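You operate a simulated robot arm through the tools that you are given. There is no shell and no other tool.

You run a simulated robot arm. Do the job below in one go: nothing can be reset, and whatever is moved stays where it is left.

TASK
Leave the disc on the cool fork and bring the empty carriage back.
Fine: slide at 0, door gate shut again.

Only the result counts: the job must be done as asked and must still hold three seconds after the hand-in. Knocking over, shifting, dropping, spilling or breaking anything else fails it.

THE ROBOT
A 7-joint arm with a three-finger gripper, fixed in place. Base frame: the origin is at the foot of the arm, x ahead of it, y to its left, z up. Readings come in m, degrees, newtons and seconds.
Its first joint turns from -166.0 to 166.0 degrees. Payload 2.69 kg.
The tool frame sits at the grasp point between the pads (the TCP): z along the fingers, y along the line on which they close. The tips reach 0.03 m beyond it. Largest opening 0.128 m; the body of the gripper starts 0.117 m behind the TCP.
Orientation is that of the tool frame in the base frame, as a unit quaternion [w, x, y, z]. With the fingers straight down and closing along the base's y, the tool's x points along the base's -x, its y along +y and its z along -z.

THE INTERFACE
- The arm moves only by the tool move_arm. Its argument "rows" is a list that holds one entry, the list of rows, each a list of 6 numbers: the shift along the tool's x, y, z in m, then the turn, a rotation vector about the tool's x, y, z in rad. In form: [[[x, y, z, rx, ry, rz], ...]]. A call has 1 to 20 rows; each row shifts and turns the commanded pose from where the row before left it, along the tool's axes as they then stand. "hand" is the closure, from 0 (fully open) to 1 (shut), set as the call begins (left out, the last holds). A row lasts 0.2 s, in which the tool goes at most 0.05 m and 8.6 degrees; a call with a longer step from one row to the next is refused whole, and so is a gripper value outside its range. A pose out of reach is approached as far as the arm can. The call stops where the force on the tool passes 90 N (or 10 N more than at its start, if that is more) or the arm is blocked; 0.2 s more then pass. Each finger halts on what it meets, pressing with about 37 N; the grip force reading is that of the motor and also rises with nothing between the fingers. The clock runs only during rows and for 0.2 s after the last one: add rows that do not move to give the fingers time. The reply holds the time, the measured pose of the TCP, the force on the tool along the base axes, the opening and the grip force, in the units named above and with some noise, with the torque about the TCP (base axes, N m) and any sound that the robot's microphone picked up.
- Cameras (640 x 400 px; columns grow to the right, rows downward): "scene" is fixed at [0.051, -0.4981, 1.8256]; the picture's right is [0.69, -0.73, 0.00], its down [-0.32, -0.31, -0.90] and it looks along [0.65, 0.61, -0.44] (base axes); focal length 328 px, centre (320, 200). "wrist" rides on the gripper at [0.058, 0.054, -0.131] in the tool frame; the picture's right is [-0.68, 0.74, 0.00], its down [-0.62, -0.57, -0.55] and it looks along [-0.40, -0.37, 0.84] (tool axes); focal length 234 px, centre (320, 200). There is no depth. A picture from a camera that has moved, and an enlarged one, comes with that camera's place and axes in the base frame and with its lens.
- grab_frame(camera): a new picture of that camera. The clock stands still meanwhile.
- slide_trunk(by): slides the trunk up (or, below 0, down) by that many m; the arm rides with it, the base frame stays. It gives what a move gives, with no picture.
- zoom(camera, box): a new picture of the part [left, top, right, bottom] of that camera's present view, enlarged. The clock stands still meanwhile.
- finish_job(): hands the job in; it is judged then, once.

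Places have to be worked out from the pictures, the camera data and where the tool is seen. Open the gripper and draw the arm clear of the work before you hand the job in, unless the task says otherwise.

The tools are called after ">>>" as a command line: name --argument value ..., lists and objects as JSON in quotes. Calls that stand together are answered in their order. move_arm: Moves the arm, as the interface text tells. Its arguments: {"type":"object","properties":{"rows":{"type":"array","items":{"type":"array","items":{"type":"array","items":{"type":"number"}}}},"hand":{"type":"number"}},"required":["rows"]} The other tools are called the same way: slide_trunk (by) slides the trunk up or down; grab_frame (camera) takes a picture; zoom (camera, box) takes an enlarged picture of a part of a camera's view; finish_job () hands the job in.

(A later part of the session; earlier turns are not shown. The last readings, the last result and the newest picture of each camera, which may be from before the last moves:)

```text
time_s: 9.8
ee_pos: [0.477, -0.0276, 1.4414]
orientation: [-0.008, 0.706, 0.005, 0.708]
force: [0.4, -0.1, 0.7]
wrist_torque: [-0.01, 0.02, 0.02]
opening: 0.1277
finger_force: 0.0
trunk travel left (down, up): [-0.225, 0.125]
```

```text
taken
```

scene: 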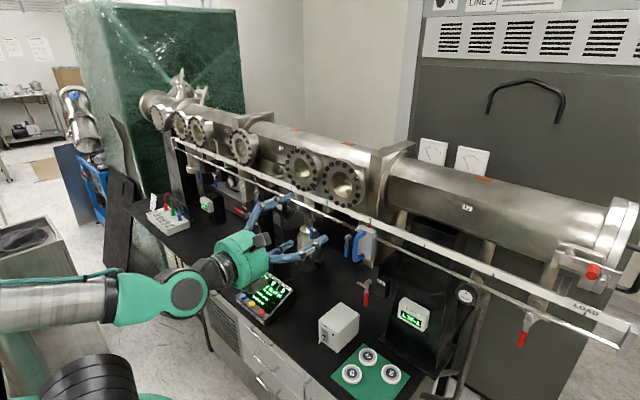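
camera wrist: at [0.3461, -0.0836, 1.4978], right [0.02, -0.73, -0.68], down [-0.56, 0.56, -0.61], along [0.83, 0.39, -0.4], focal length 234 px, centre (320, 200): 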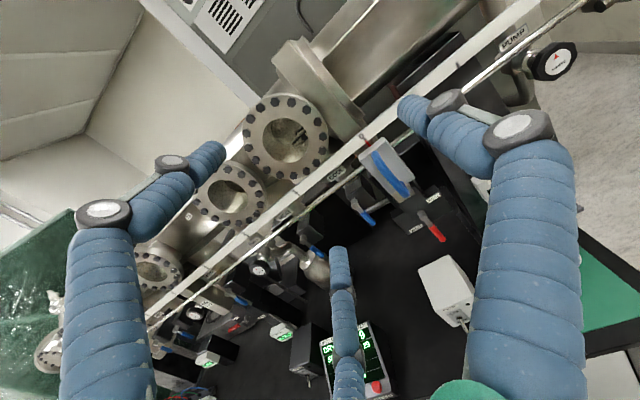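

Now the tool points forward with the camera on top. I zoom in on windows, levers and labels.

>>> zoom --camera "wrist" --box '[340, 130, 460, 250]'

>>> zoom --camera "wrist" --box '[240, 90, 340, 160]'

>>> zoom --camera "wrist" --box '[190, 150, 290, 220]'

>>> zoom --camera "wrist" --box '[300, 160, 400, 230]'

>>> zoom --camera "wrist" --box '[220, 210, 340, 290]'

>>> zoom --camera "wrist" --box '[150, 290, 310, 390]'

>>> zoom --camera "wrist" --box '[480, 10, 600, 90]'

>>> zoom --camera "wrist" --box '[400, 240, 500, 320]'

```text
3.33 times, centred on (400, 190) of wrist
camera zoom: at [0.3461, -0.0836, 1.4978], right [0.02, -0.73, -0.68], down [-0.56, 0.56, -0.61], along [0.83, 0.39, -0.4], focal length 781 px, centre (53, 233)
```

zoom: 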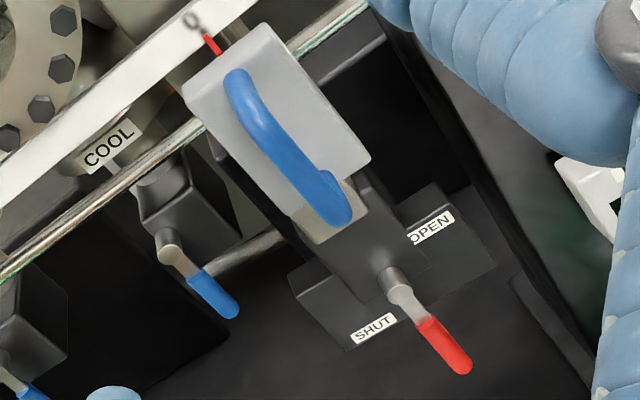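

```text
5.71 times, centred on (290, 125) of wrist
camera zoom: at [0.3461, -0.0836, 1.4978], right [0.02, -0.73, -0.68], down [-0.56, 0.56, -0.61], along [0.83, 0.39, -0.4], focal length 1338 px, centre (491, 629)
```

zoom: 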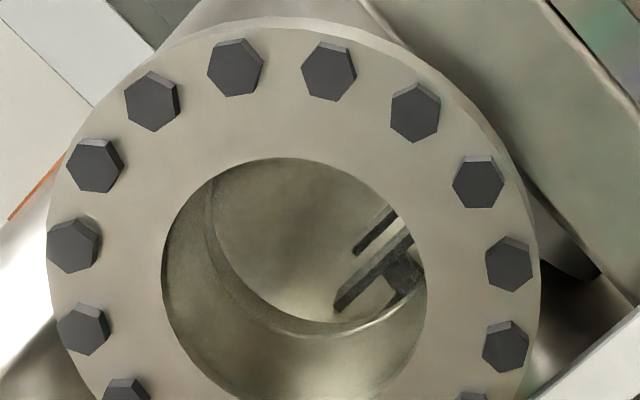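

```text
5.71 times, centred on (240, 185) of wrist
camera zoom: at [0.3461, -0.0836, 1.4978], right [0.02, -0.73, -0.68], down [-0.56, 0.56, -0.61], along [0.83, 0.39, -0.4], focal length 1338 px, centre (777, 286)
```

zoom: 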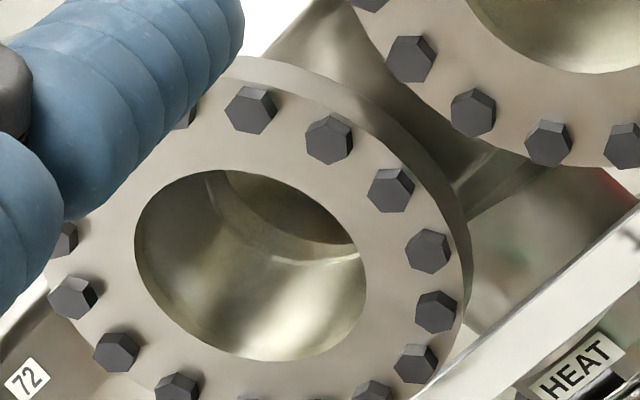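

```text
5.71 times, centred on (350, 195) of wrist
camera zoom: at [0.3461, -0.0836, 1.4978], right [0.02, -0.73, -0.68], down [-0.56, 0.56, -0.61], along [0.83, 0.39, -0.4], focal length 1338 px, centre (149, 229)
```

zoom: 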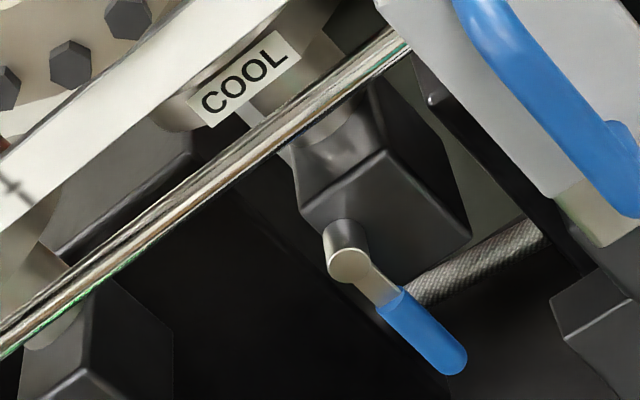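

```text
5.00 times, centred on (280, 250) of wrist
camera zoom: at [0.3461, -0.0836, 1.4978], right [0.02, -0.73, -0.68], down [-0.56, 0.56, -0.61], along [0.83, 0.39, -0.4], focal length 1171 px, centre (520, -50)
```

zoom: 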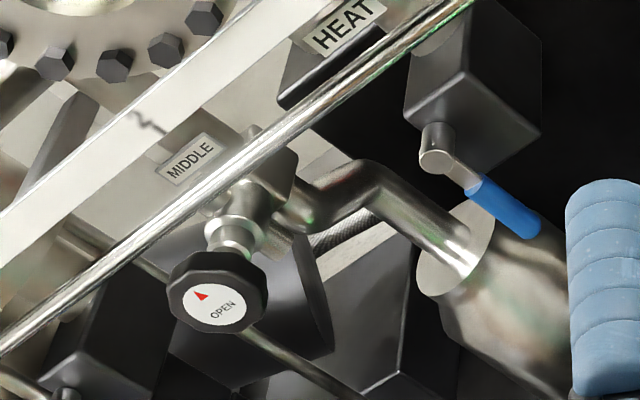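

```text
4.00 times, centred on (230, 340) of wrist
camera zoom: at [0.3461, -0.0836, 1.4978], right [0.02, -0.73, -0.68], down [-0.56, 0.56, -0.61], along [0.83, 0.39, -0.4], focal length 937 px, centre (680, -360)
```

zoom: 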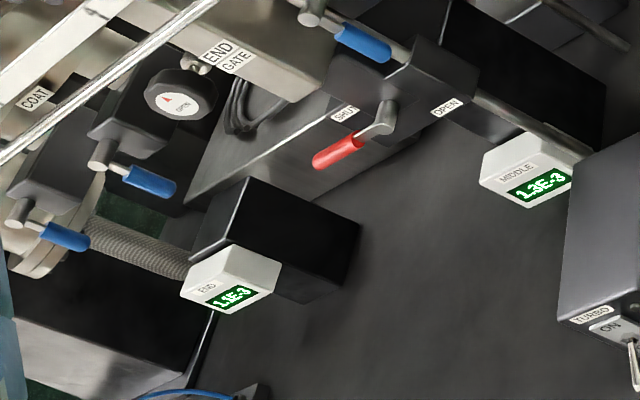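

```text
5.00 times, centred on (540, 50) of wrist
camera zoom: at [0.3461, -0.0836, 1.4978], right [0.02, -0.73, -0.68], down [-0.56, 0.56, -0.61], along [0.83, 0.39, -0.4], focal length 1171 px, centre (-780, 950)
```

zoom: 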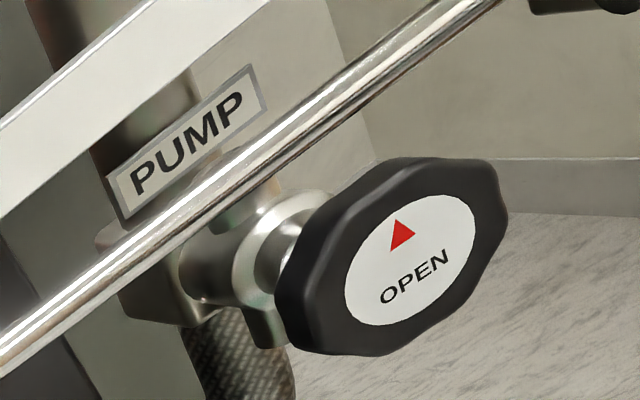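

```text
5.00 times, centred on (450, 280) of wrist
camera zoom: at [0.3461, -0.0836, 1.4978], right [0.02, -0.73, -0.68], down [-0.56, 0.56, -0.61], along [0.83, 0.39, -0.4], focal length 1171 px, centre (-330, -200)
```

zoom: 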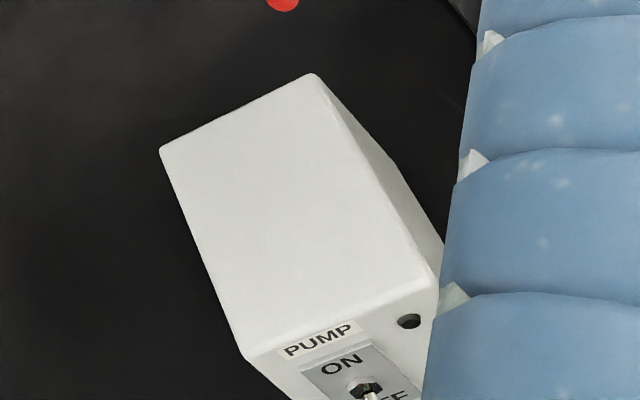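

I zoom further on the door gate lever and end gate lever to read the stops.

>>> zoom --camera "wrist" --box '[390, 185, 450, 250]'

>>> zoom --camera "wrist" --box '[220, 305, 270, 340]'

>>> zoom --camera "scene" --box '[350, 265, 390, 310]'

>>> zoom --camera "wrist" --box '[345, 130, 405, 170]'

>>> zoom --camera "wrist" --box '[280, 105, 325, 140]'

>>> zoom --camera "wrist" --box '[310, 320, 400, 400]'

```text
6.15 times, centred on (420, 218) of wrist
camera zoom: at [0.3461, -0.0836, 1.4978], right [0.02, -0.73, -0.68], down [-0.56, 0.56, -0.61], along [0.83, 0.39, -0.4], focal length 1441 px, centre (-295, 92)
```

zoom: 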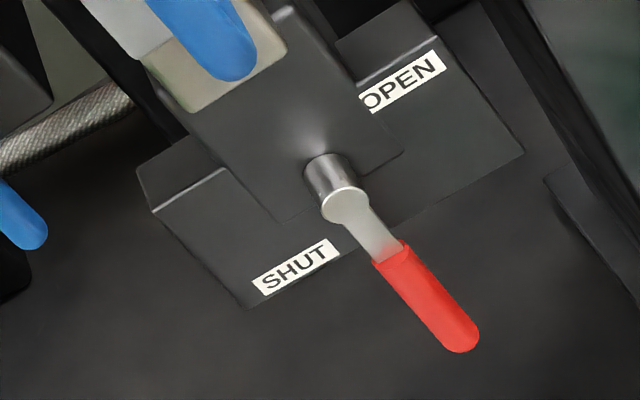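

```text
11.43 times, centred on (245, 322) of wrist
camera zoom: at [0.3461, -0.0836, 1.4978], right [0.02, -0.73, -0.68], down [-0.56, 0.56, -0.61], along [0.83, 0.39, -0.4], focal length 2676 px, centre (1177, -1200)
```

zoom: 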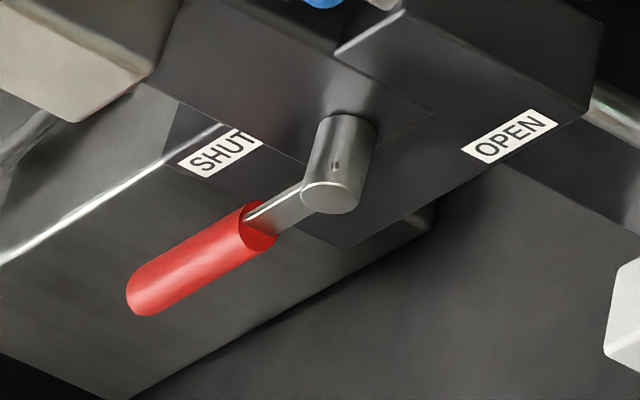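

```text
8.89 times, centred on (370, 288) of scene
camera zoom: at [0.051, -0.4981, 1.8256], right [0.69, -0.73, 0.0], down [-0.32, -0.31, -0.9], along [0.65, 0.61, -0.44], focal length 2918 px, centre (-124, -578)
```

zoom: 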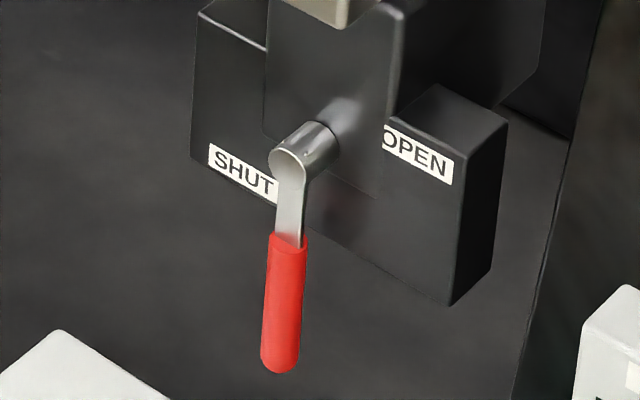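

```text
10.00 times, centred on (375, 150) of wrist
camera zoom: at [0.3461, -0.0836, 1.4978], right [0.02, -0.73, -0.68], down [-0.56, 0.56, -0.61], along [0.83, 0.39, -0.4], focal length 2342 px, centre (-230, 700)
```

zoom: 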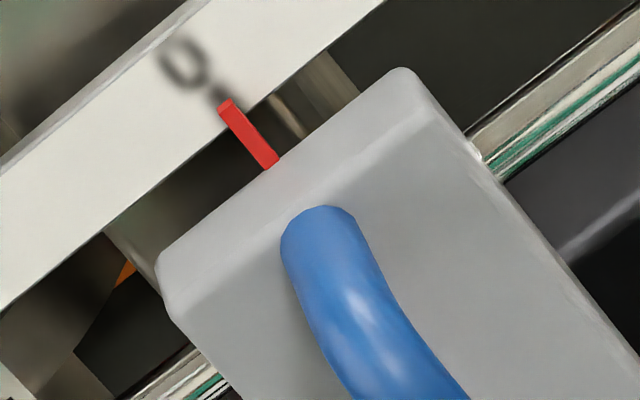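

```text
11.43 times, centred on (302, 122) of wrist
camera zoom: at [0.3461, -0.0836, 1.4978], right [0.02, -0.73, -0.68], down [-0.56, 0.56, -0.61], along [0.83, 0.39, -0.4], focal length 2676 px, centre (520, 1086)
```

zoom: 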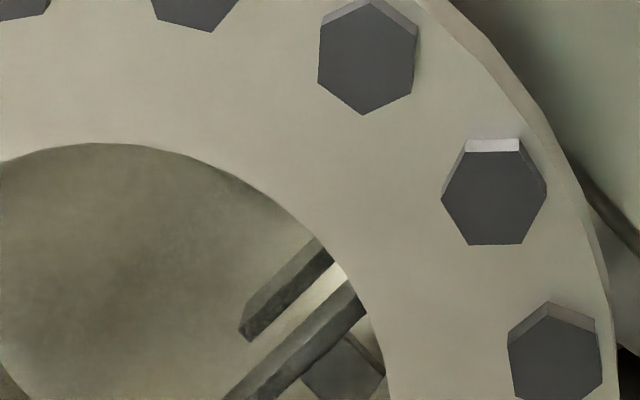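

```text
5.00 times, centred on (355, 360) of wrist
camera zoom: at [0.3461, -0.0836, 1.4978], right [0.02, -0.73, -0.68], down [-0.56, 0.56, -0.61], along [0.83, 0.39, -0.4], focal length 1171 px, centre (145, -600)
```

zoom: 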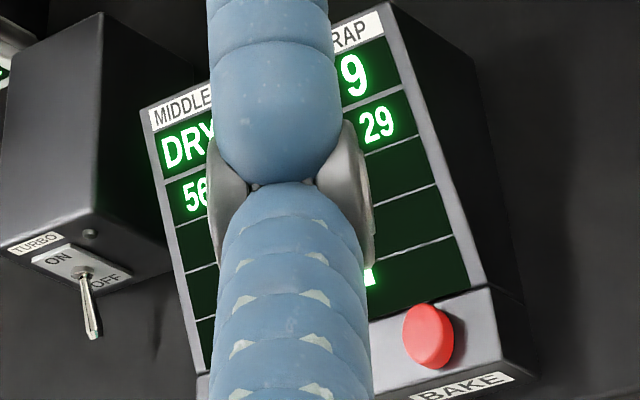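

Door-gate box: lever hangs at SHUT, OPEN is to the right (-y), so the lever should swing counter-clockwise (tip toward -y and up). The PUMP box sits just below-front of it (top z≈0.965), so I approach pitched 30° nose-down with closed fingers.

>>> move_arm --rows '[[[0, 0, 0, 0, -0.1309, 0], [0, 0, 0, 0, -0.1309, 0], [0, 0, 0, 0, -0.1309, 0], [0, 0, 0, 0, -0.1309, 0], [-0.0372, -0.0097, 0.0259, 0, 0, 0], [-0.0372, -0.0097, 0.0259, 0, 0, 0], [-0.0372, -0.0097, 0.0259, 0, 0, 0], [-0.0372, -0.0097, 0.0259, 0, 0, 0], [-0.0372, -0.0097, 0.0259, 0, 0, 0], [-0.0372, -0.0097, 0.0259, 0, 0, 0]]]' --hand 1

>>> grab_frame --camera "wrist"

>>> grab_frame --camera "scene"

```text
time_s: 12.0
ee_pos: [0.5006, 0.0356, 1.1715]
orientation: [-0.008, 0.865, 0.004, 0.501]
force: [-0.2, 1.0, 0.0]
wrist_torque: [-0.03, 0.07, -0.04]
opening: 0.0023
finger_force: 31.9
trunk travel left (down, up): [-0.225, 0.125]
```

```text
taken
camera wrist: at [0.4157, -0.0222, 1.2856], right [-0.33, -0.74, -0.59], down [-0.79, 0.56, -0.26], along [0.52, 0.39, -0.76], focal length 234 px, centre (320, 200)
```

wrist: 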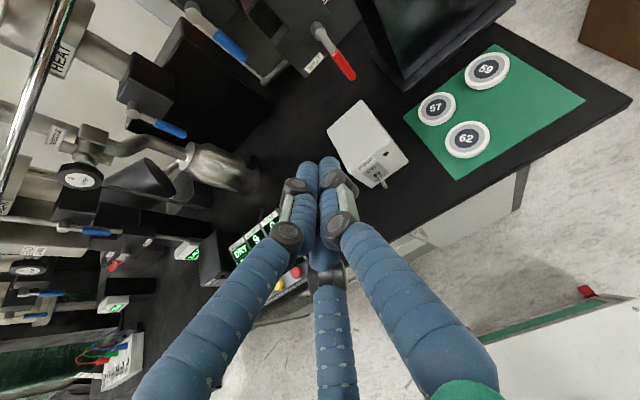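

```text
taken
```

scene: 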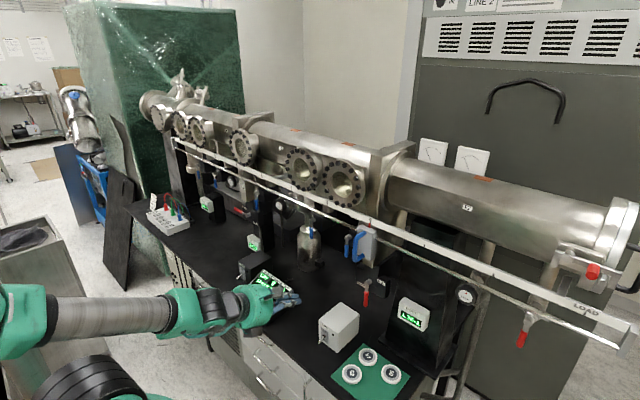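

I use this second wrist viewpoint to refine the lever position.

>>> zoom --camera "wrist" --box '[290, 10, 370, 90]'

>>> zoom --camera "wrist" --box '[170, 0, 250, 70]'

>>> zoom --camera "scene" --box '[340, 230, 400, 310]'

```text
5.00 times, centred on (330, 50) of wrist
camera zoom: at [0.4157, -0.0222, 1.2856], right [-0.33, -0.74, -0.59], down [-0.79, 0.56, -0.26], along [0.52, 0.39, -0.76], focal length 1171 px, centre (270, 950)
```

zoom: 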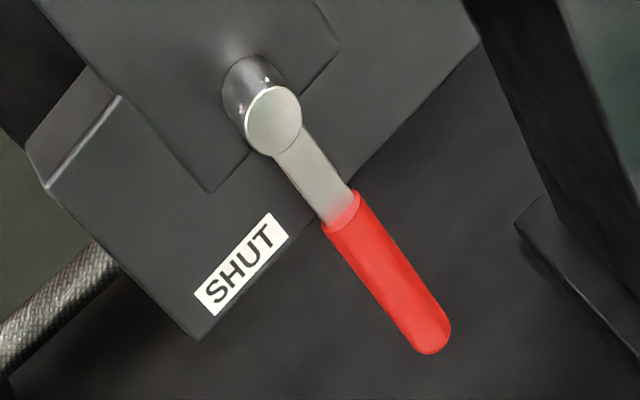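

```text
5.71 times, centred on (210, 35) of wrist
camera zoom: at [0.4157, -0.0222, 1.2856], right [-0.33, -0.74, -0.59], down [-0.79, 0.56, -0.26], along [0.52, 0.39, -0.76], focal length 1338 px, centre (949, 1143)
```

zoom: 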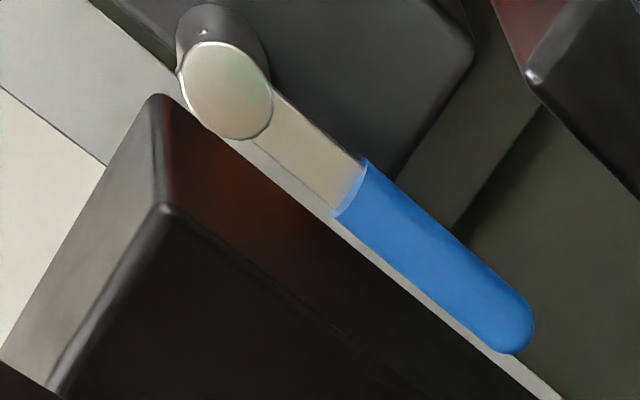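

```text
5.00 times, centred on (370, 270) of scene
camera zoom: at [0.051, -0.4981, 1.8256], right [0.69, -0.73, 0.0], down [-0.32, -0.31, -0.9], along [0.65, 0.61, -0.44], focal length 1641 px, centre (70, -150)
```

zoom: 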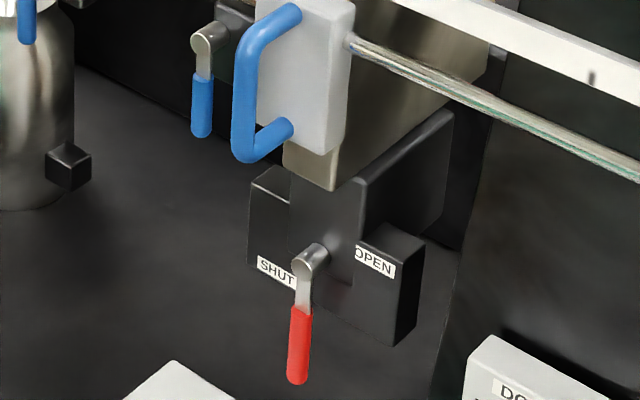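

Refined: lever pivot (0.786, -0.027, 1.089), tip z≈0.99, ~13 mm thick. I bring the closed fingertips to the +y side of the lever, at tip point (0.798, +0.008, 1.019).

>>> move_arm --rows '[[[0.0024, 0.0047, 0.0434, 0, 0, 0], [0.0024, 0.0047, 0.0434, 0, 0, 0], [0.0024, 0.0047, 0.0434, 0, 0, 0], [0.0024, 0.0047, 0.0434, 0, 0, 0], [0.0024, 0.0047, 0.0434, 0, 0, 0], [0.0024, 0.0047, 0.0434, 0, 0, 0], [0.0021, 0.0047, 0.0431, 0, 0, 0]]]'

>>> grab_frame --camera "wrist"

>>> grab_frame --camera "scene"

```text
time_s: 13.6
ee_pos: [0.7698, 0.0481, 1.0475]
orientation: [0.001, 0.866, 0.005, 0.499]
force: [-0.2, 0.5, 1.4]
wrist_torque: [0.03, 0.05, -0.01]
opening: 0.0021
finger_force: 31.2
out of reach, approached as far as the arm can: row 3, 4, 5, 6, 7
trunk travel left (down, up): [-0.225, 0.125]
```

```text
taken
camera wrist: at [0.6862, -0.0062, 1.1629], right [-0.33, -0.74, -0.58], down [-0.79, 0.56, -0.26], along [0.52, 0.37, -0.77], focal length 234 px, centre (320, 200)
```

wrist: 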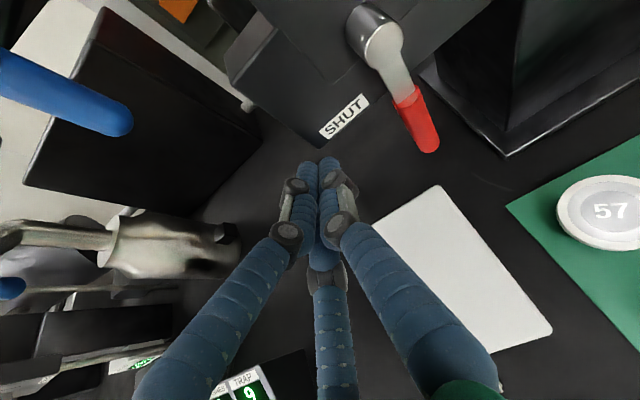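

```text
taken
```

scene: 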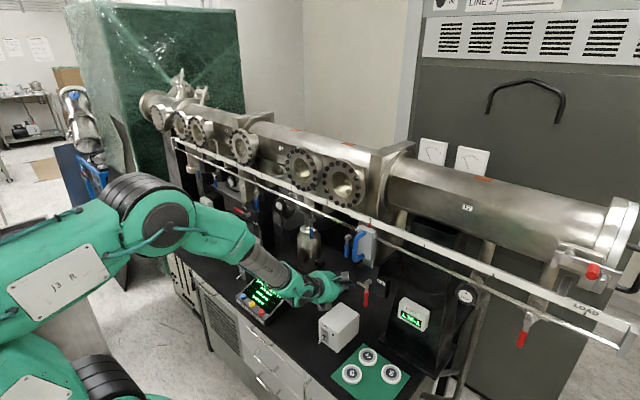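

I'm slightly off target (y=0.048) since part of the path was out of reach, but clear of the lever. I try moving toward -y by 3 cm from here.

>>> move_arm --rows '[[[-0.004, 0.01, 0.004, 0, 0, 0], [-0.004, 0.01, 0.004, 0, 0, 0], [-0.004, 0.01, 0.004, 0, 0, 0]]]'

>>> zoom --camera "scene" --box '[290, 230, 410, 320]'

```text
time_s: 14.4
ee_pos: [0.7786, 0.0442, 1.0366]
orientation: [0.003, 0.866, 0.005, 0.499]
force: [0.5, -0.2, 0.1]
wrist_torque: [0.02, 0.01, -0.02]
opening: 0.0022
finger_force: 31.6
out of reach, approached as far as the arm can: row 1, 2, 3
trunk travel left (down, up): [-0.225, 0.125]
```

```text
4.44 times, centred on (350, 275) of scene
camera zoom: at [0.051, -0.4981, 1.8256], right [0.69, -0.73, 0.0], down [-0.32, -0.31, -0.9], along [0.65, 0.61, -0.44], focal length 1459 px, centre (187, -133)
```

zoom: 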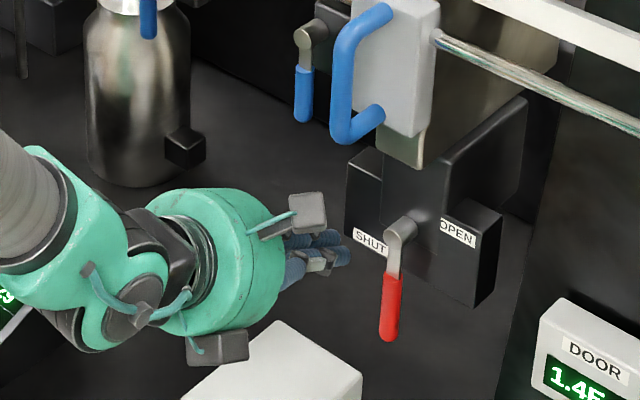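

Moving -y is limited here, likely by the wrist-roll joint limit. For pushing, roll doesn't matter, so I roll the tool back somewhat and check.

>>> move_arm --rows '[[[0, 0, -0.01, 0, 0, -0.14], [0, 0, -0.01, 0, 0, -0.14], [0, 0, 0, 0, 0, -0.14], [0, 0, 0, 0, 0, -0.14]]]'

>>> zoom --camera "scene" --box '[230, 200, 410, 320]'

```text
time_s: 15.4
ee_pos: [0.7611, 0.0447, 1.0453]
orientation: [0.133, 0.83, 0.246, 0.483]
force: [0.7, -0.3, 0.0]
wrist_torque: [-0.04, 0.01, -0.04]
opening: 0.0022
finger_force: 31.5
trunk travel left (down, up): [-0.225, 0.125]
```

```text
3.33 times, centred on (320, 260) of scene
camera zoom: at [0.051, -0.4981, 1.8256], right [0.69, -0.73, 0.0], down [-0.32, -0.31, -0.9], along [0.65, 0.61, -0.44], focal length 1094 px, centre (320, 0)
```

zoom: 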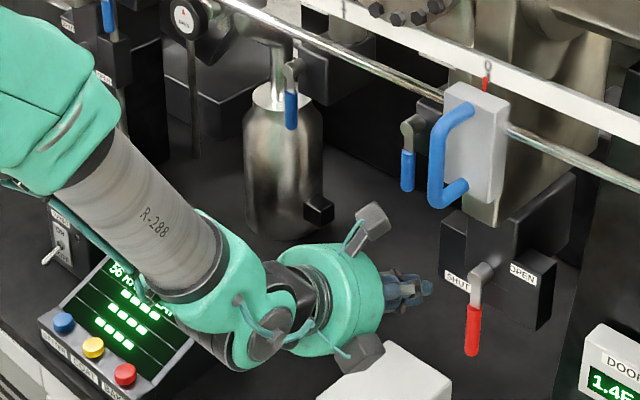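

Reachable now. I move to the staging point beside the lever.

>>> move_arm --rows '[[[-0.007, 0.0086, 0.005, 0, 0, 0], [-0.007, 0.0086, 0.005, 0, 0, 0], [-0.007, 0.0086, 0.005, 0, 0, 0]]]'

>>> zoom --camera "scene" --box '[290, 230, 410, 320]'

>>> grab_frame --camera "wrist"

```text
time_s: 16.2
ee_pos: [0.7737, 0.0117, 1.0359]
orientation: [0.131, 0.83, 0.247, 0.484]
force: [0.4, -0.4, 0.0]
wrist_torque: [-0.01, 0.01, -0.01]
opening: 0.0021
finger_force: 31.6
trunk travel left (down, up): [-0.225, 0.125]
```

```text
4.44 times, centred on (350, 275) of scene
camera zoom: at [0.051, -0.4981, 1.8256], right [0.69, -0.73, 0.0], down [-0.32, -0.31, -0.9], along [0.65, 0.61, -0.44], focal length 1459 px, centre (187, -133)
```

zoom: 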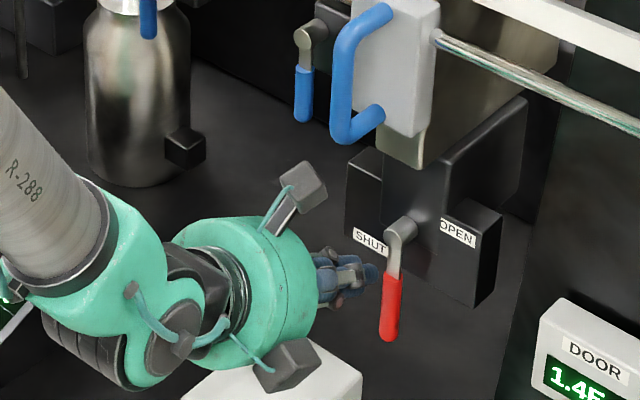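

```text
taken
camera wrist: at [0.6976, -0.0043, 1.1668], right [-0.07, -0.98, -0.16], down [-0.89, 0.14, -0.44], along [0.45, 0.11, -0.88], focal length 234 px, centre (320, 200)
```

wrist: 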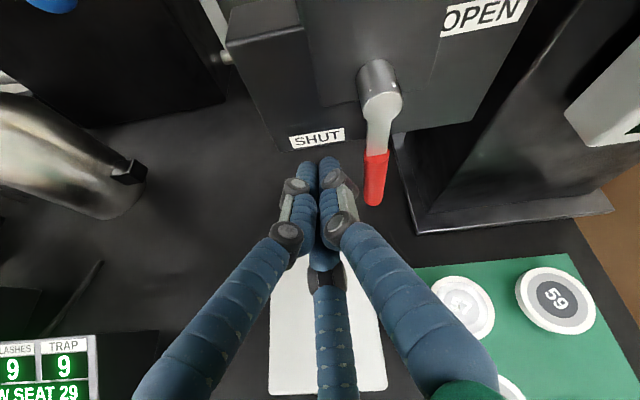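

Fingertips are right beside the lever on its +y side. I push along the arc for the first ~45° and check.

>>> move_arm --rows '[[[-0.006, 0.0095, 0, 0, 0, 0], [-0.006, 0.0095, 0, 0, 0, 0], [-0.0055, 0.0072, 0.0005, 0, 0, 0], [-0.0055, 0.0072, 0.0005, 0, 0, 0], [-0.0039, 0.0082, -0.0007, 0, 0, 0], [-0.0039, 0.0082, -0.0007, 0, 0, 0], [-0.0018, 0.0087, -0.0018, 0, 0, 0], [-0.0018, 0.0087, -0.0018, 0, 0, 0]]]'

>>> grab_frame --camera "wrist"

>>> zoom --camera "scene" --box '[290, 230, 440, 330]'

```text
time_s: 18.0
ee_pos: [0.7733, -0.0632, 1.0426]
orientation: [0.132, 0.83, 0.246, 0.483]
force: [0.7, -1.0, -0.7]
wrist_torque: [0.02, -0.02, -0.02]
opening: 0.002
finger_force: 31.6
trunk travel left (down, up): [-0.225, 0.125]
```

```text
taken
camera wrist: at [0.6985, -0.0802, 1.1742], right [-0.07, -0.98, -0.16], down [-0.89, 0.14, -0.44], along [0.45, 0.11, -0.88], focal length 234 px, centre (320, 200)
```

wrist: 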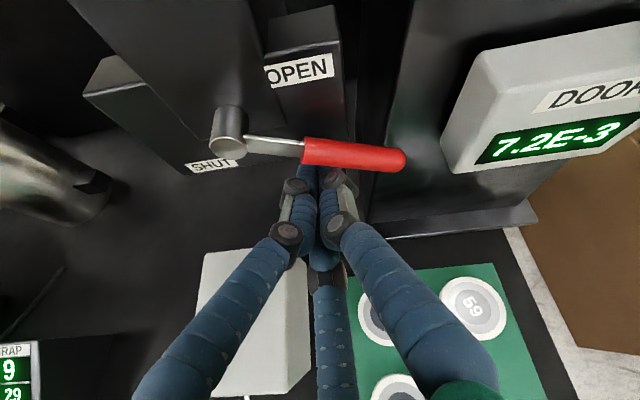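

```text
4.00 times, centred on (365, 280) of scene
camera zoom: at [0.051, -0.4981, 1.8256], right [0.69, -0.73, 0.0], down [-0.32, -0.31, -0.9], along [0.65, 0.61, -0.44], focal length 1313 px, centre (140, -120)
```

zoom: 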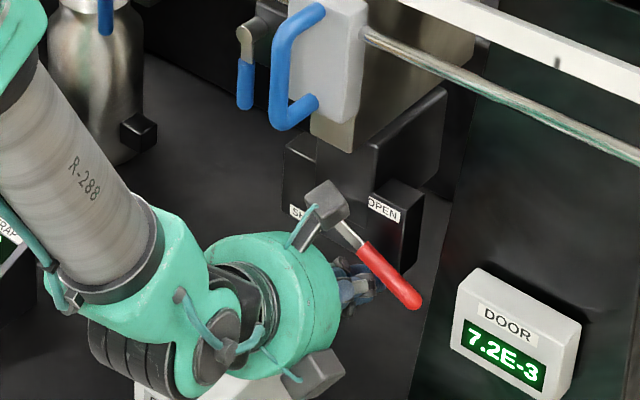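

The lever is moving and the door pressure is dropping toward the middle's (7.2E-3), so the gate is opening. I continue the arc to the OPEN stop.

>>> move_arm --rows '[[[0.0003, 0.0084, -0.0027, 0, 0, 0], [0.0002, 0.0084, -0.0027, 0, 0, 0], [0.0022, 0.0079, -0.0035, 0, 0, 0], [0.0022, 0.0079, -0.0035, 0, 0, 0], [0.0043, 0.0068, -0.0042, 0, 0, 0], [0.0043, 0.0068, -0.0042, 0, 0, 0], [0.0037, 0.0039, -0.003, 0, 0, 0]]]'

>>> grab_frame --camera "wrist"

>>> zoom --camera "scene" --box '[290, 230, 440, 330]'

```text
time_s: 19.6
ee_pos: [0.768, -0.0949, 1.0758]
orientation: [0.128, 0.835, 0.247, 0.475]
force: [-15.0, 13.9, -70.4]
wrist_torque: [0.19, 0.66, -0.12]
opening: 0.0058
finger_force: 31.8
trunk travel left (down, up): [-0.225, 0.125]
```

```text
taken
camera wrist: at [0.6965, -0.1123, 1.2097], right [-0.07, -0.98, -0.16], down [-0.9, 0.14, -0.42], along [0.44, 0.12, -0.89], focal length 234 px, centre (320, 200)
```

wrist: 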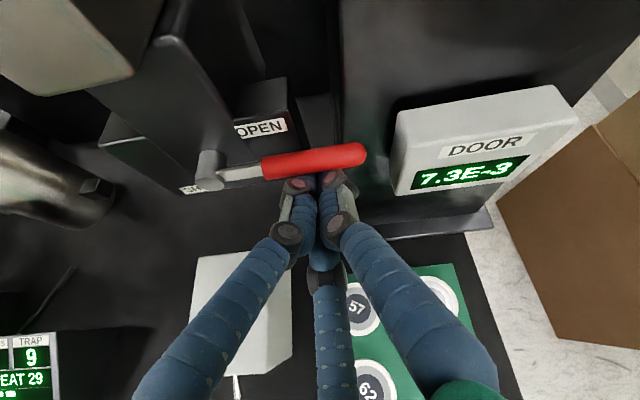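

```text
4.00 times, centred on (365, 280) of scene
camera zoom: at [0.051, -0.4981, 1.8256], right [0.69, -0.73, 0.0], down [-0.32, -0.31, -0.9], along [0.65, 0.61, -0.44], focal length 1313 px, centre (140, -120)
```

zoom: 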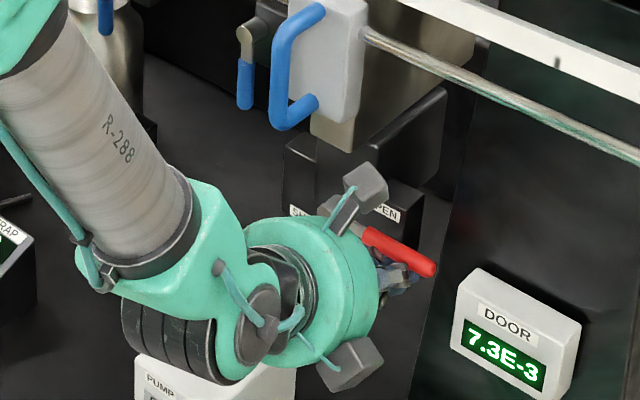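

The lever is against its OPEN stop (horizontal, pointing -y) and the door/middle pressures have equalised. I ease off downward and retreat along the tool axis, then look.

>>> move_arm --rows '[[[-0.0088, -0.0055, 0.003, 0, 0, 0], [-0.002, -0.001, -0.01, 0, 0, 0], [0, 0, -0.045, 0, 0, 0], [0, 0, -0.045, 0, 0, 0], [0, 0, -0.045, 0, 0, 0], [0, 0, -0.045, 0, 0, 0], [0, 0, -0.045, 0, 0, 0]]]'

>>> grab_frame --camera "wrist"

>>> grab_frame --camera "scene"

>>> zoom --camera "scene" --box '[330, 200, 450, 320]'

```text
time_s: 21.2
ee_pos: [0.5647, -0.1017, 1.1958]
orientation: [0.131, 0.829, 0.246, 0.484]
force: [0.2, 0.5, 1.0]
wrist_torque: [-0.03, -0.01, -0.03]
opening: 0.0021
finger_force: 31.1
trunk travel left (down, up): [-0.225, 0.125]
```

```text
taken
camera wrist: at [0.49, -0.1187, 1.328], right [-0.07, -0.98, -0.16], down [-0.89, 0.14, -0.44], along [0.46, 0.11, -0.88], focal length 234 px, centre (320, 200)
```

wrist: 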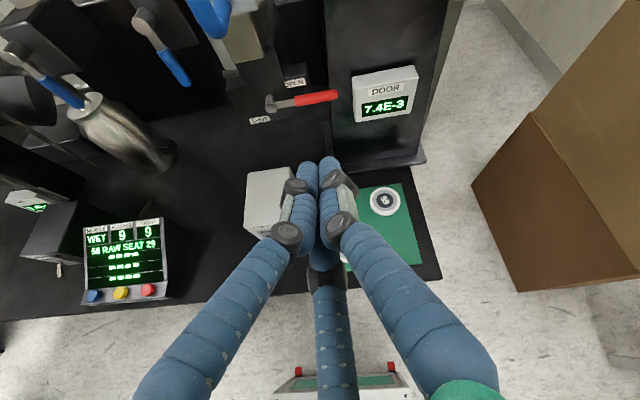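

```text
taken
```

scene: 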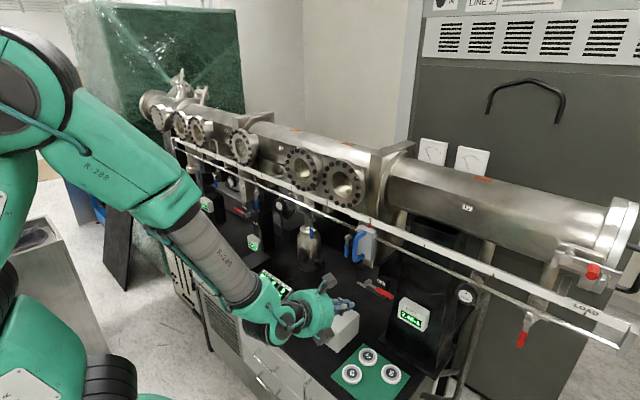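

```text
3.33 times, centred on (390, 260) of scene
camera zoom: at [0.051, -0.4981, 1.8256], right [0.69, -0.73, 0.0], down [-0.32, -0.31, -0.9], along [0.65, 0.61, -0.44], focal length 1094 px, centre (87, 0)
```

zoom: 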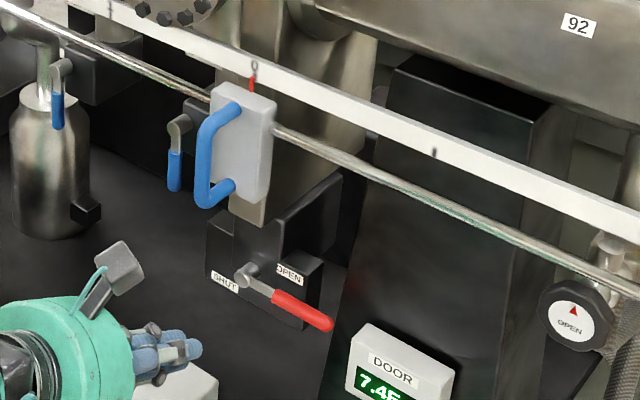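

Side effect noted: the middle now reads WET and pressures equalised, inherent to opening the gate. The lever clearly stands at OPEN. Next I back up and unwind the wrist roll toward its natural orientation for gripping the slide handle.

>>> move_arm --rows '[[[0.0188, 0.0118, -0.0416, 0, 0, 0], [0.0187, 0.0117, -0.0416, 0, 0, 0], [0, 0, 0, 0, 0, -0.145], [0, 0, 0, 0, 0, -0.145], [0, 0, 0, 0, 0, -0.145], [0, 0, 0, 0, 0, -0.145], [0, 0, 0, 0, 0, -0.145], [0, 0, 0, 0, 0, -0.145], [0, 0, 0, 0, 0, -0.145], [0, 0, 0, 0, 0, -0.145], [0, 0, 0, 0, 0, -0.145]]]' --hand 0.3

>>> grab_frame --camera "scene"

```text
time_s: 23.6
ee_pos: [0.5185, -0.0999, 1.2709]
orientation: [0.398, 0.508, 0.7, 0.304]
force: [1.1, -0.6, 0.4]
wrist_torque: [0.01, -0.01, 0.06]
opening: 0.0899
finger_force: 0.1
out of reach, approached as far as the arm can: row 2
trunk travel left (down, up): [-0.225, 0.125]
```

```text
taken
```

scene: 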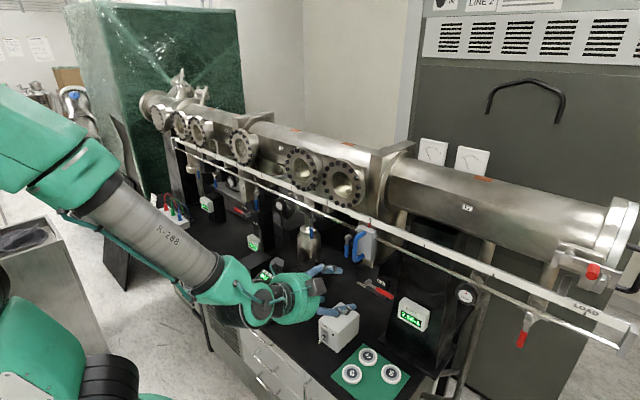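

Good progress; I finish unwinding the roll.

>>> move_arm --rows '[[[0, 0, 0, 0, 0, -0.1419], [0, 0, 0, 0, 0, -0.1419], [0, 0, 0, 0, 0, -0.1419], [0, 0, 0, 0, 0, -0.1419], [0, 0, 0, 0, 0, -0.1419], [0, 0, 0, 0, 0, -0.1419], [0, 0, 0, 0, 0, -0.1419], [0, 0, 0, 0, 0, -0.1419], [0, 0, 0, 0, 0, -0.1419]]]'

>>> grab_frame --camera "scene"

>>> grab_frame --camera "wrist"

```text
time_s: 25.6
ee_pos: [0.5196, -0.1012, 1.2721]
orientation: [0.501, -0.009, 0.865, 0.007]
force: [0.0, -0.5, 0.0]
wrist_torque: [0.02, 0.02, -0.02]
opening: 0.0894
finger_force: 0.2
trunk travel left (down, up): [-0.225, 0.125]
```

```text
taken
```

scene: 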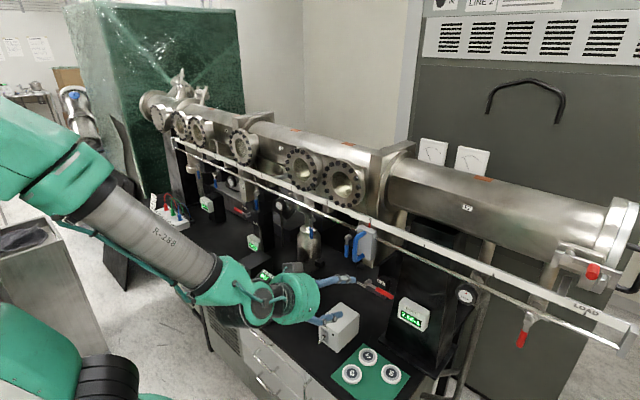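

```text
taken
camera wrist: at [0.3743, -0.0508, 1.2844], right [0.32, 0.74, 0.59], down [-0.16, -0.57, 0.81], along [0.93, -0.35, -0.07], focal length 234 px, centre (320, 200)
```

wrist: 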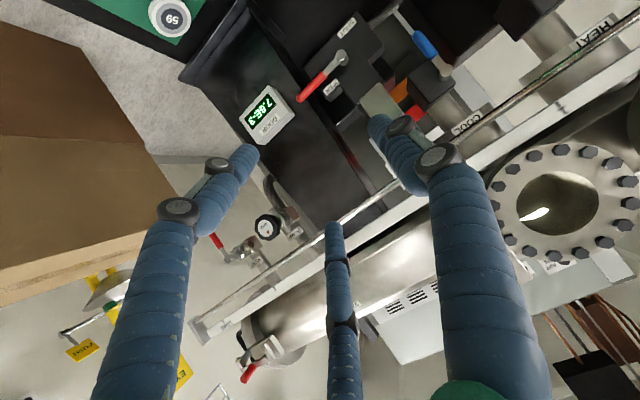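

The tool is now pitched 30° down with fingers closing along y. The handle bar is at about (0.683, -0.043), z 1.26–1.31, block face at x≈0.72; I stage in front of it first.

>>> move_arm --rows '[[[-0.0228, 0.0285, 0.0215, 0, 0, 0], [-0.0228, 0.0285, 0.0215, 0, 0, 0]]]'

>>> zoom --camera "scene" --box '[280, 200, 420, 290]'

>>> grab_frame --camera "wrist"

```text
time_s: 26.2
ee_pos: [0.5788, -0.0422, 1.289]
orientation: [0.501, -0.007, 0.865, 0.006]
force: [0.2, -0.5, 0.1]
wrist_torque: [0.0, 0.04, 0.03]
opening: 0.0897
finger_force: 0.0
trunk travel left (down, up): [-0.225, 0.125]
```

```text
4.44 times, centred on (350, 245) of scene
camera zoom: at [0.051, -0.4981, 1.8256], right [0.69, -0.73, 0.0], down [-0.32, -0.31, -0.9], along [0.65, 0.61, -0.44], focal length 1459 px, centre (187, 0)
```

zoom: 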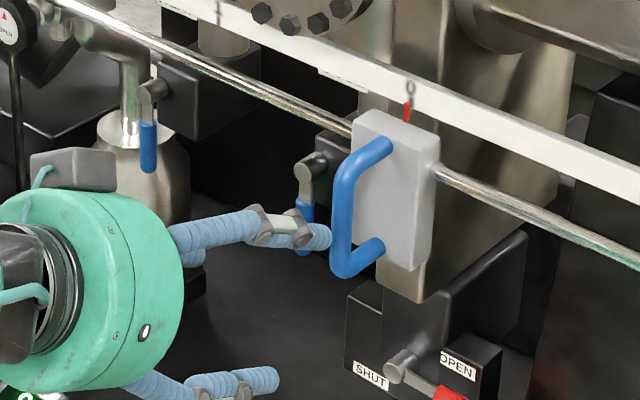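

```text
taken
camera wrist: at [0.4344, 0.0077, 1.3027], right [0.32, 0.74, 0.59], down [-0.16, -0.57, 0.81], along [0.93, -0.35, -0.07], focal length 234 px, centre (320, 200)
```

wrist: 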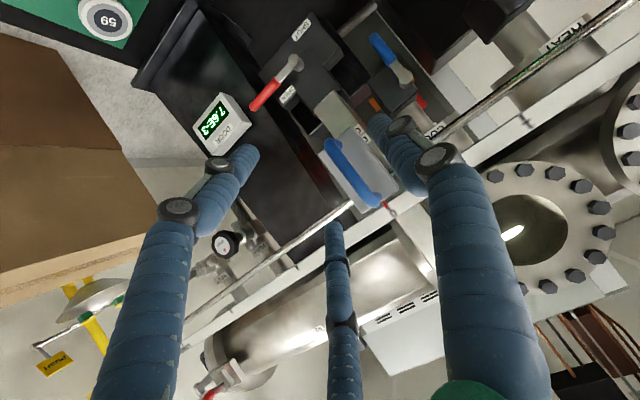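

The handle lies between the fingers at y≈-0.04, as estimated. I advance 9.6 cm horizontally.

>>> move_arm --rows '[[[-0.016, 0, 0.0277, 0, 0, 0], [-0.016, 0, 0.0277, 0, 0, 0], [-0.016, 0, 0.0277, 0, 0, 0]]]'

>>> zoom --camera "scene" --box '[280, 200, 420, 290]'

>>> grab_frame --camera "wrist"

```text
time_s: 27.0
ee_pos: [0.6747, -0.0416, 1.2874]
orientation: [0.501, -0.007, 0.866, 0.007]
force: [-0.3, -0.3, -0.1]
wrist_torque: [0.01, 0.0, 0.03]
opening: 0.0898
finger_force: 0.1
trunk travel left (down, up): [-0.225, 0.125]
```

```text
4.44 times, centred on (350, 245) of scene
camera zoom: at [0.051, -0.4981, 1.8256], right [0.69, -0.73, 0.0], down [-0.32, -0.31, -0.9], along [0.65, 0.61, -0.44], focal length 1459 px, centre (187, 0)
```

zoom: 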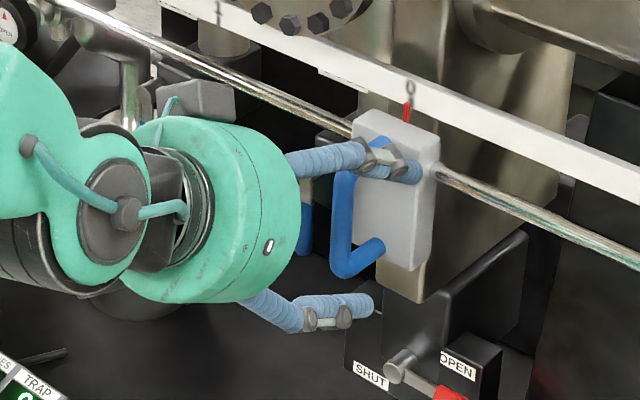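

```text
taken
camera wrist: at [0.5296, 0.0092, 1.3028], right [0.32, 0.74, 0.59], down [-0.16, -0.57, 0.8], along [0.93, -0.35, -0.07], focal length 234 px, centre (320, 200)
```

wrist: 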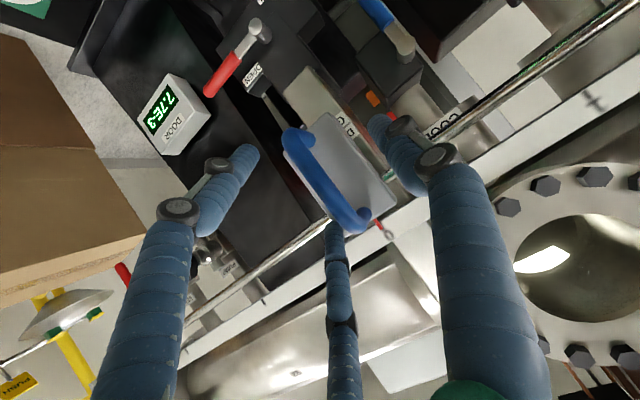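

The bar sits between the fingers. I close on it with a few idle rows.

>>> move_arm --rows '[[[0, 0, 0, 0, 0, 0], [0, 0, 0, 0, 0, 0], [0, 0, 0, 0, 0, 0], [0, 0, 0, 0, 0, 0]]]' --hand 1

>>> zoom --camera "scene" --box '[330, 190, 410, 250]'

>>> zoom --camera "wrist" --box '[500, 180, 640, 320]'

>>> zoom --camera "scene" --box '[310, 150, 380, 215]'

```text
time_s: 28.0
ee_pos: [0.673, -0.0424, 1.287]
orientation: [0.5, -0.007, 0.866, 0.006]
force: [-5.0, -4.8, -14.3]
wrist_torque: [-0.79, 0.35, -0.03]
opening: 0.022
finger_force: 45.1
trunk travel left (down, up): [-0.225, 0.125]
```

```text
6.67 times, centred on (370, 220) of scene
camera zoom: at [0.051, -0.4981, 1.8256], right [0.69, -0.73, 0.0], down [-0.32, -0.31, -0.9], along [0.65, 0.61, -0.44], focal length 2188 px, centre (-13, 67)
```

zoom: 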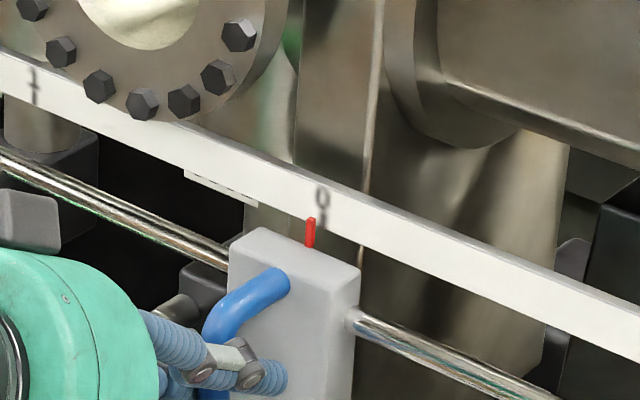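

```text
2.86 times, centred on (570, 250) of wrist
camera zoom: at [0.529, 0.0086, 1.3018], right [0.32, 0.74, 0.59], down [-0.15, -0.57, 0.81], along [0.93, -0.35, -0.07], focal length 669 px, centre (-394, 57)
```

zoom: 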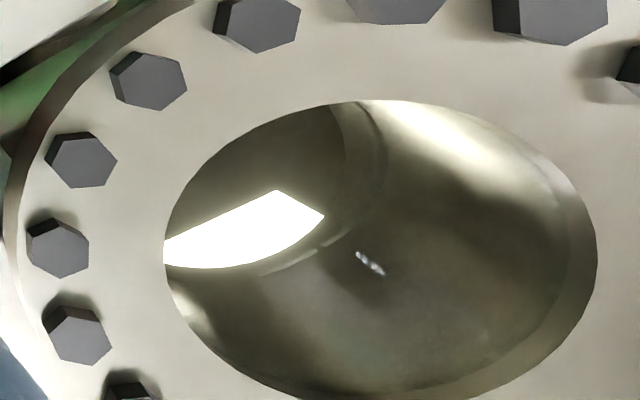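

```text
6.15 times, centred on (345, 182) of scene
camera zoom: at [0.051, -0.4981, 1.8256], right [0.69, -0.73, 0.0], down [-0.32, -0.31, -0.9], along [0.65, 0.61, -0.44], focal length 2020 px, centre (166, 308)
```

zoom: 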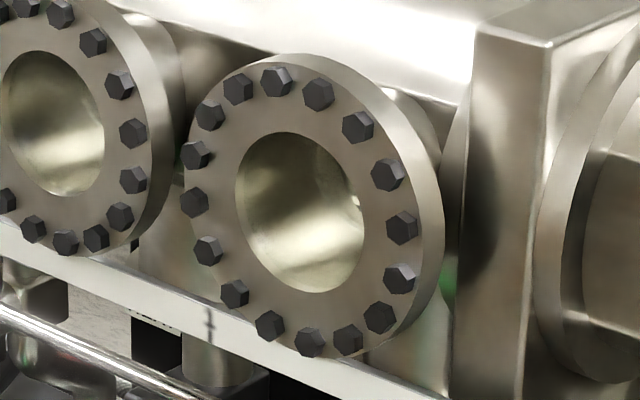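

The handle is gripped (opening 0.022). The rail is at x≈0.755 with 0 at y≈-0.042 and mark 1 (COOL) at y≈0.13. I start sliding slowly toward +y and check force and sound.

>>> move_arm --rows '[[[0, 0.005, 0, 0, 0, 0], [-0.0001, 0.008, 0.0002, 0, 0, 0], [-0.0001, 0.01, 0.0002, 0, 0, 0], [-0.0001, 0.01, 0.0002, 0, 0, 0]]]'

>>> zoom --camera "scene" --box '[310, 180, 410, 250]'

```text
time_s: 29.0
ee_pos: [0.6739, -0.0072, 1.2868]
orientation: [0.499, -0.008, 0.866, 0.007]
force: [-9.0, 0.7, -27.4]
wrist_torque: [-0.81, 0.22, 0.07]
opening: 0.0221
finger_force: 45.1
trunk travel left (down, up): [-0.225, 0.125]
```

```text
5.71 times, centred on (360, 215) of scene
camera zoom: at [0.051, -0.4981, 1.8256], right [0.69, -0.73, 0.0], down [-0.32, -0.31, -0.9], along [0.65, 0.61, -0.44], focal length 1876 px, centre (91, 114)
```

zoom: 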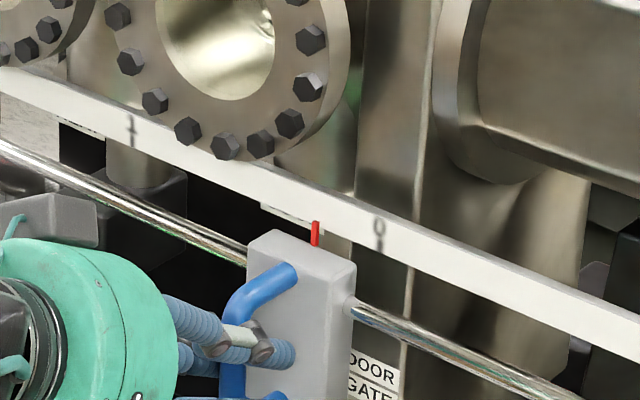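

The block slides smoothly and follows. I continue slowly to near mark 1.

>>> move_arm --rows '[[[0.0017, 0.01, 0.001, 0, 0, 0], [-0.0001, 0.01, 0.0002, 0, 0, 0], [-0.0001, 0.01, 0.0002, 0, 0, 0], [-0.0001, 0.01, 0.0002, 0, 0, 0], [-0.0001, 0.01, 0.0002, 0, 0, 0], [-0.0001, 0.01, 0.0002, 0, 0, 0], [-0.0001, 0.01, 0.0002, 0, 0, 0], [-0.0001, 0.01, 0.0002, 0, 0, 0], [-0.0001, 0.01, 0.0002, 0, 0, 0], [-0.0001, 0.01, 0.0002, 0, 0, 0], [-0.0001, 0.01, 0.0002, 0, 0, 0], [-0.0001, 0.008, 0.0002, 0, 0, 0]]]'

>>> zoom --camera "scene" --box '[290, 170, 390, 240]'

>>> grab_frame --camera "wrist"

```text
time_s: 31.6
ee_pos: [0.6725, 0.1109, 1.2884]
orientation: [0.501, -0.008, 0.865, 0.007]
force: [-14.4, 0.4, -17.8]
wrist_torque: [-0.73, 0.51, 0.02]
opening: 0.0222
finger_force: 45.2
trunk travel left (down, up): [-0.225, 0.125]
```

```text
5.71 times, centred on (340, 205) of scene
camera zoom: at [0.051, -0.4981, 1.8256], right [0.69, -0.73, 0.0], down [-0.32, -0.31, -0.9], along [0.65, 0.61, -0.44], focal length 1876 px, centre (206, 171)
```

zoom: 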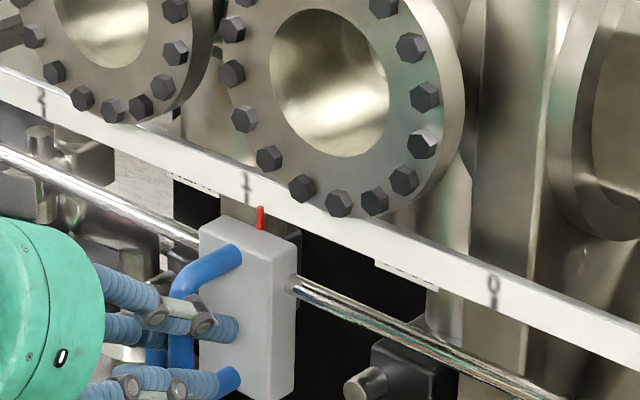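

```text
taken
camera wrist: at [0.529, 0.1611, 1.3015], right [0.32, 0.74, 0.59], down [-0.16, -0.57, 0.8], along [0.93, -0.35, -0.07], focal length 234 px, centre (320, 200)
```

wrist: 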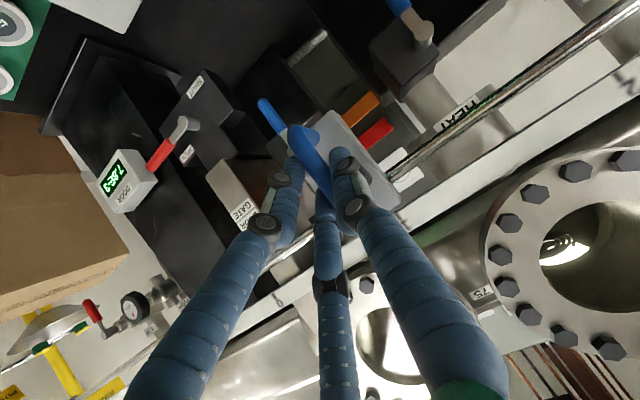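

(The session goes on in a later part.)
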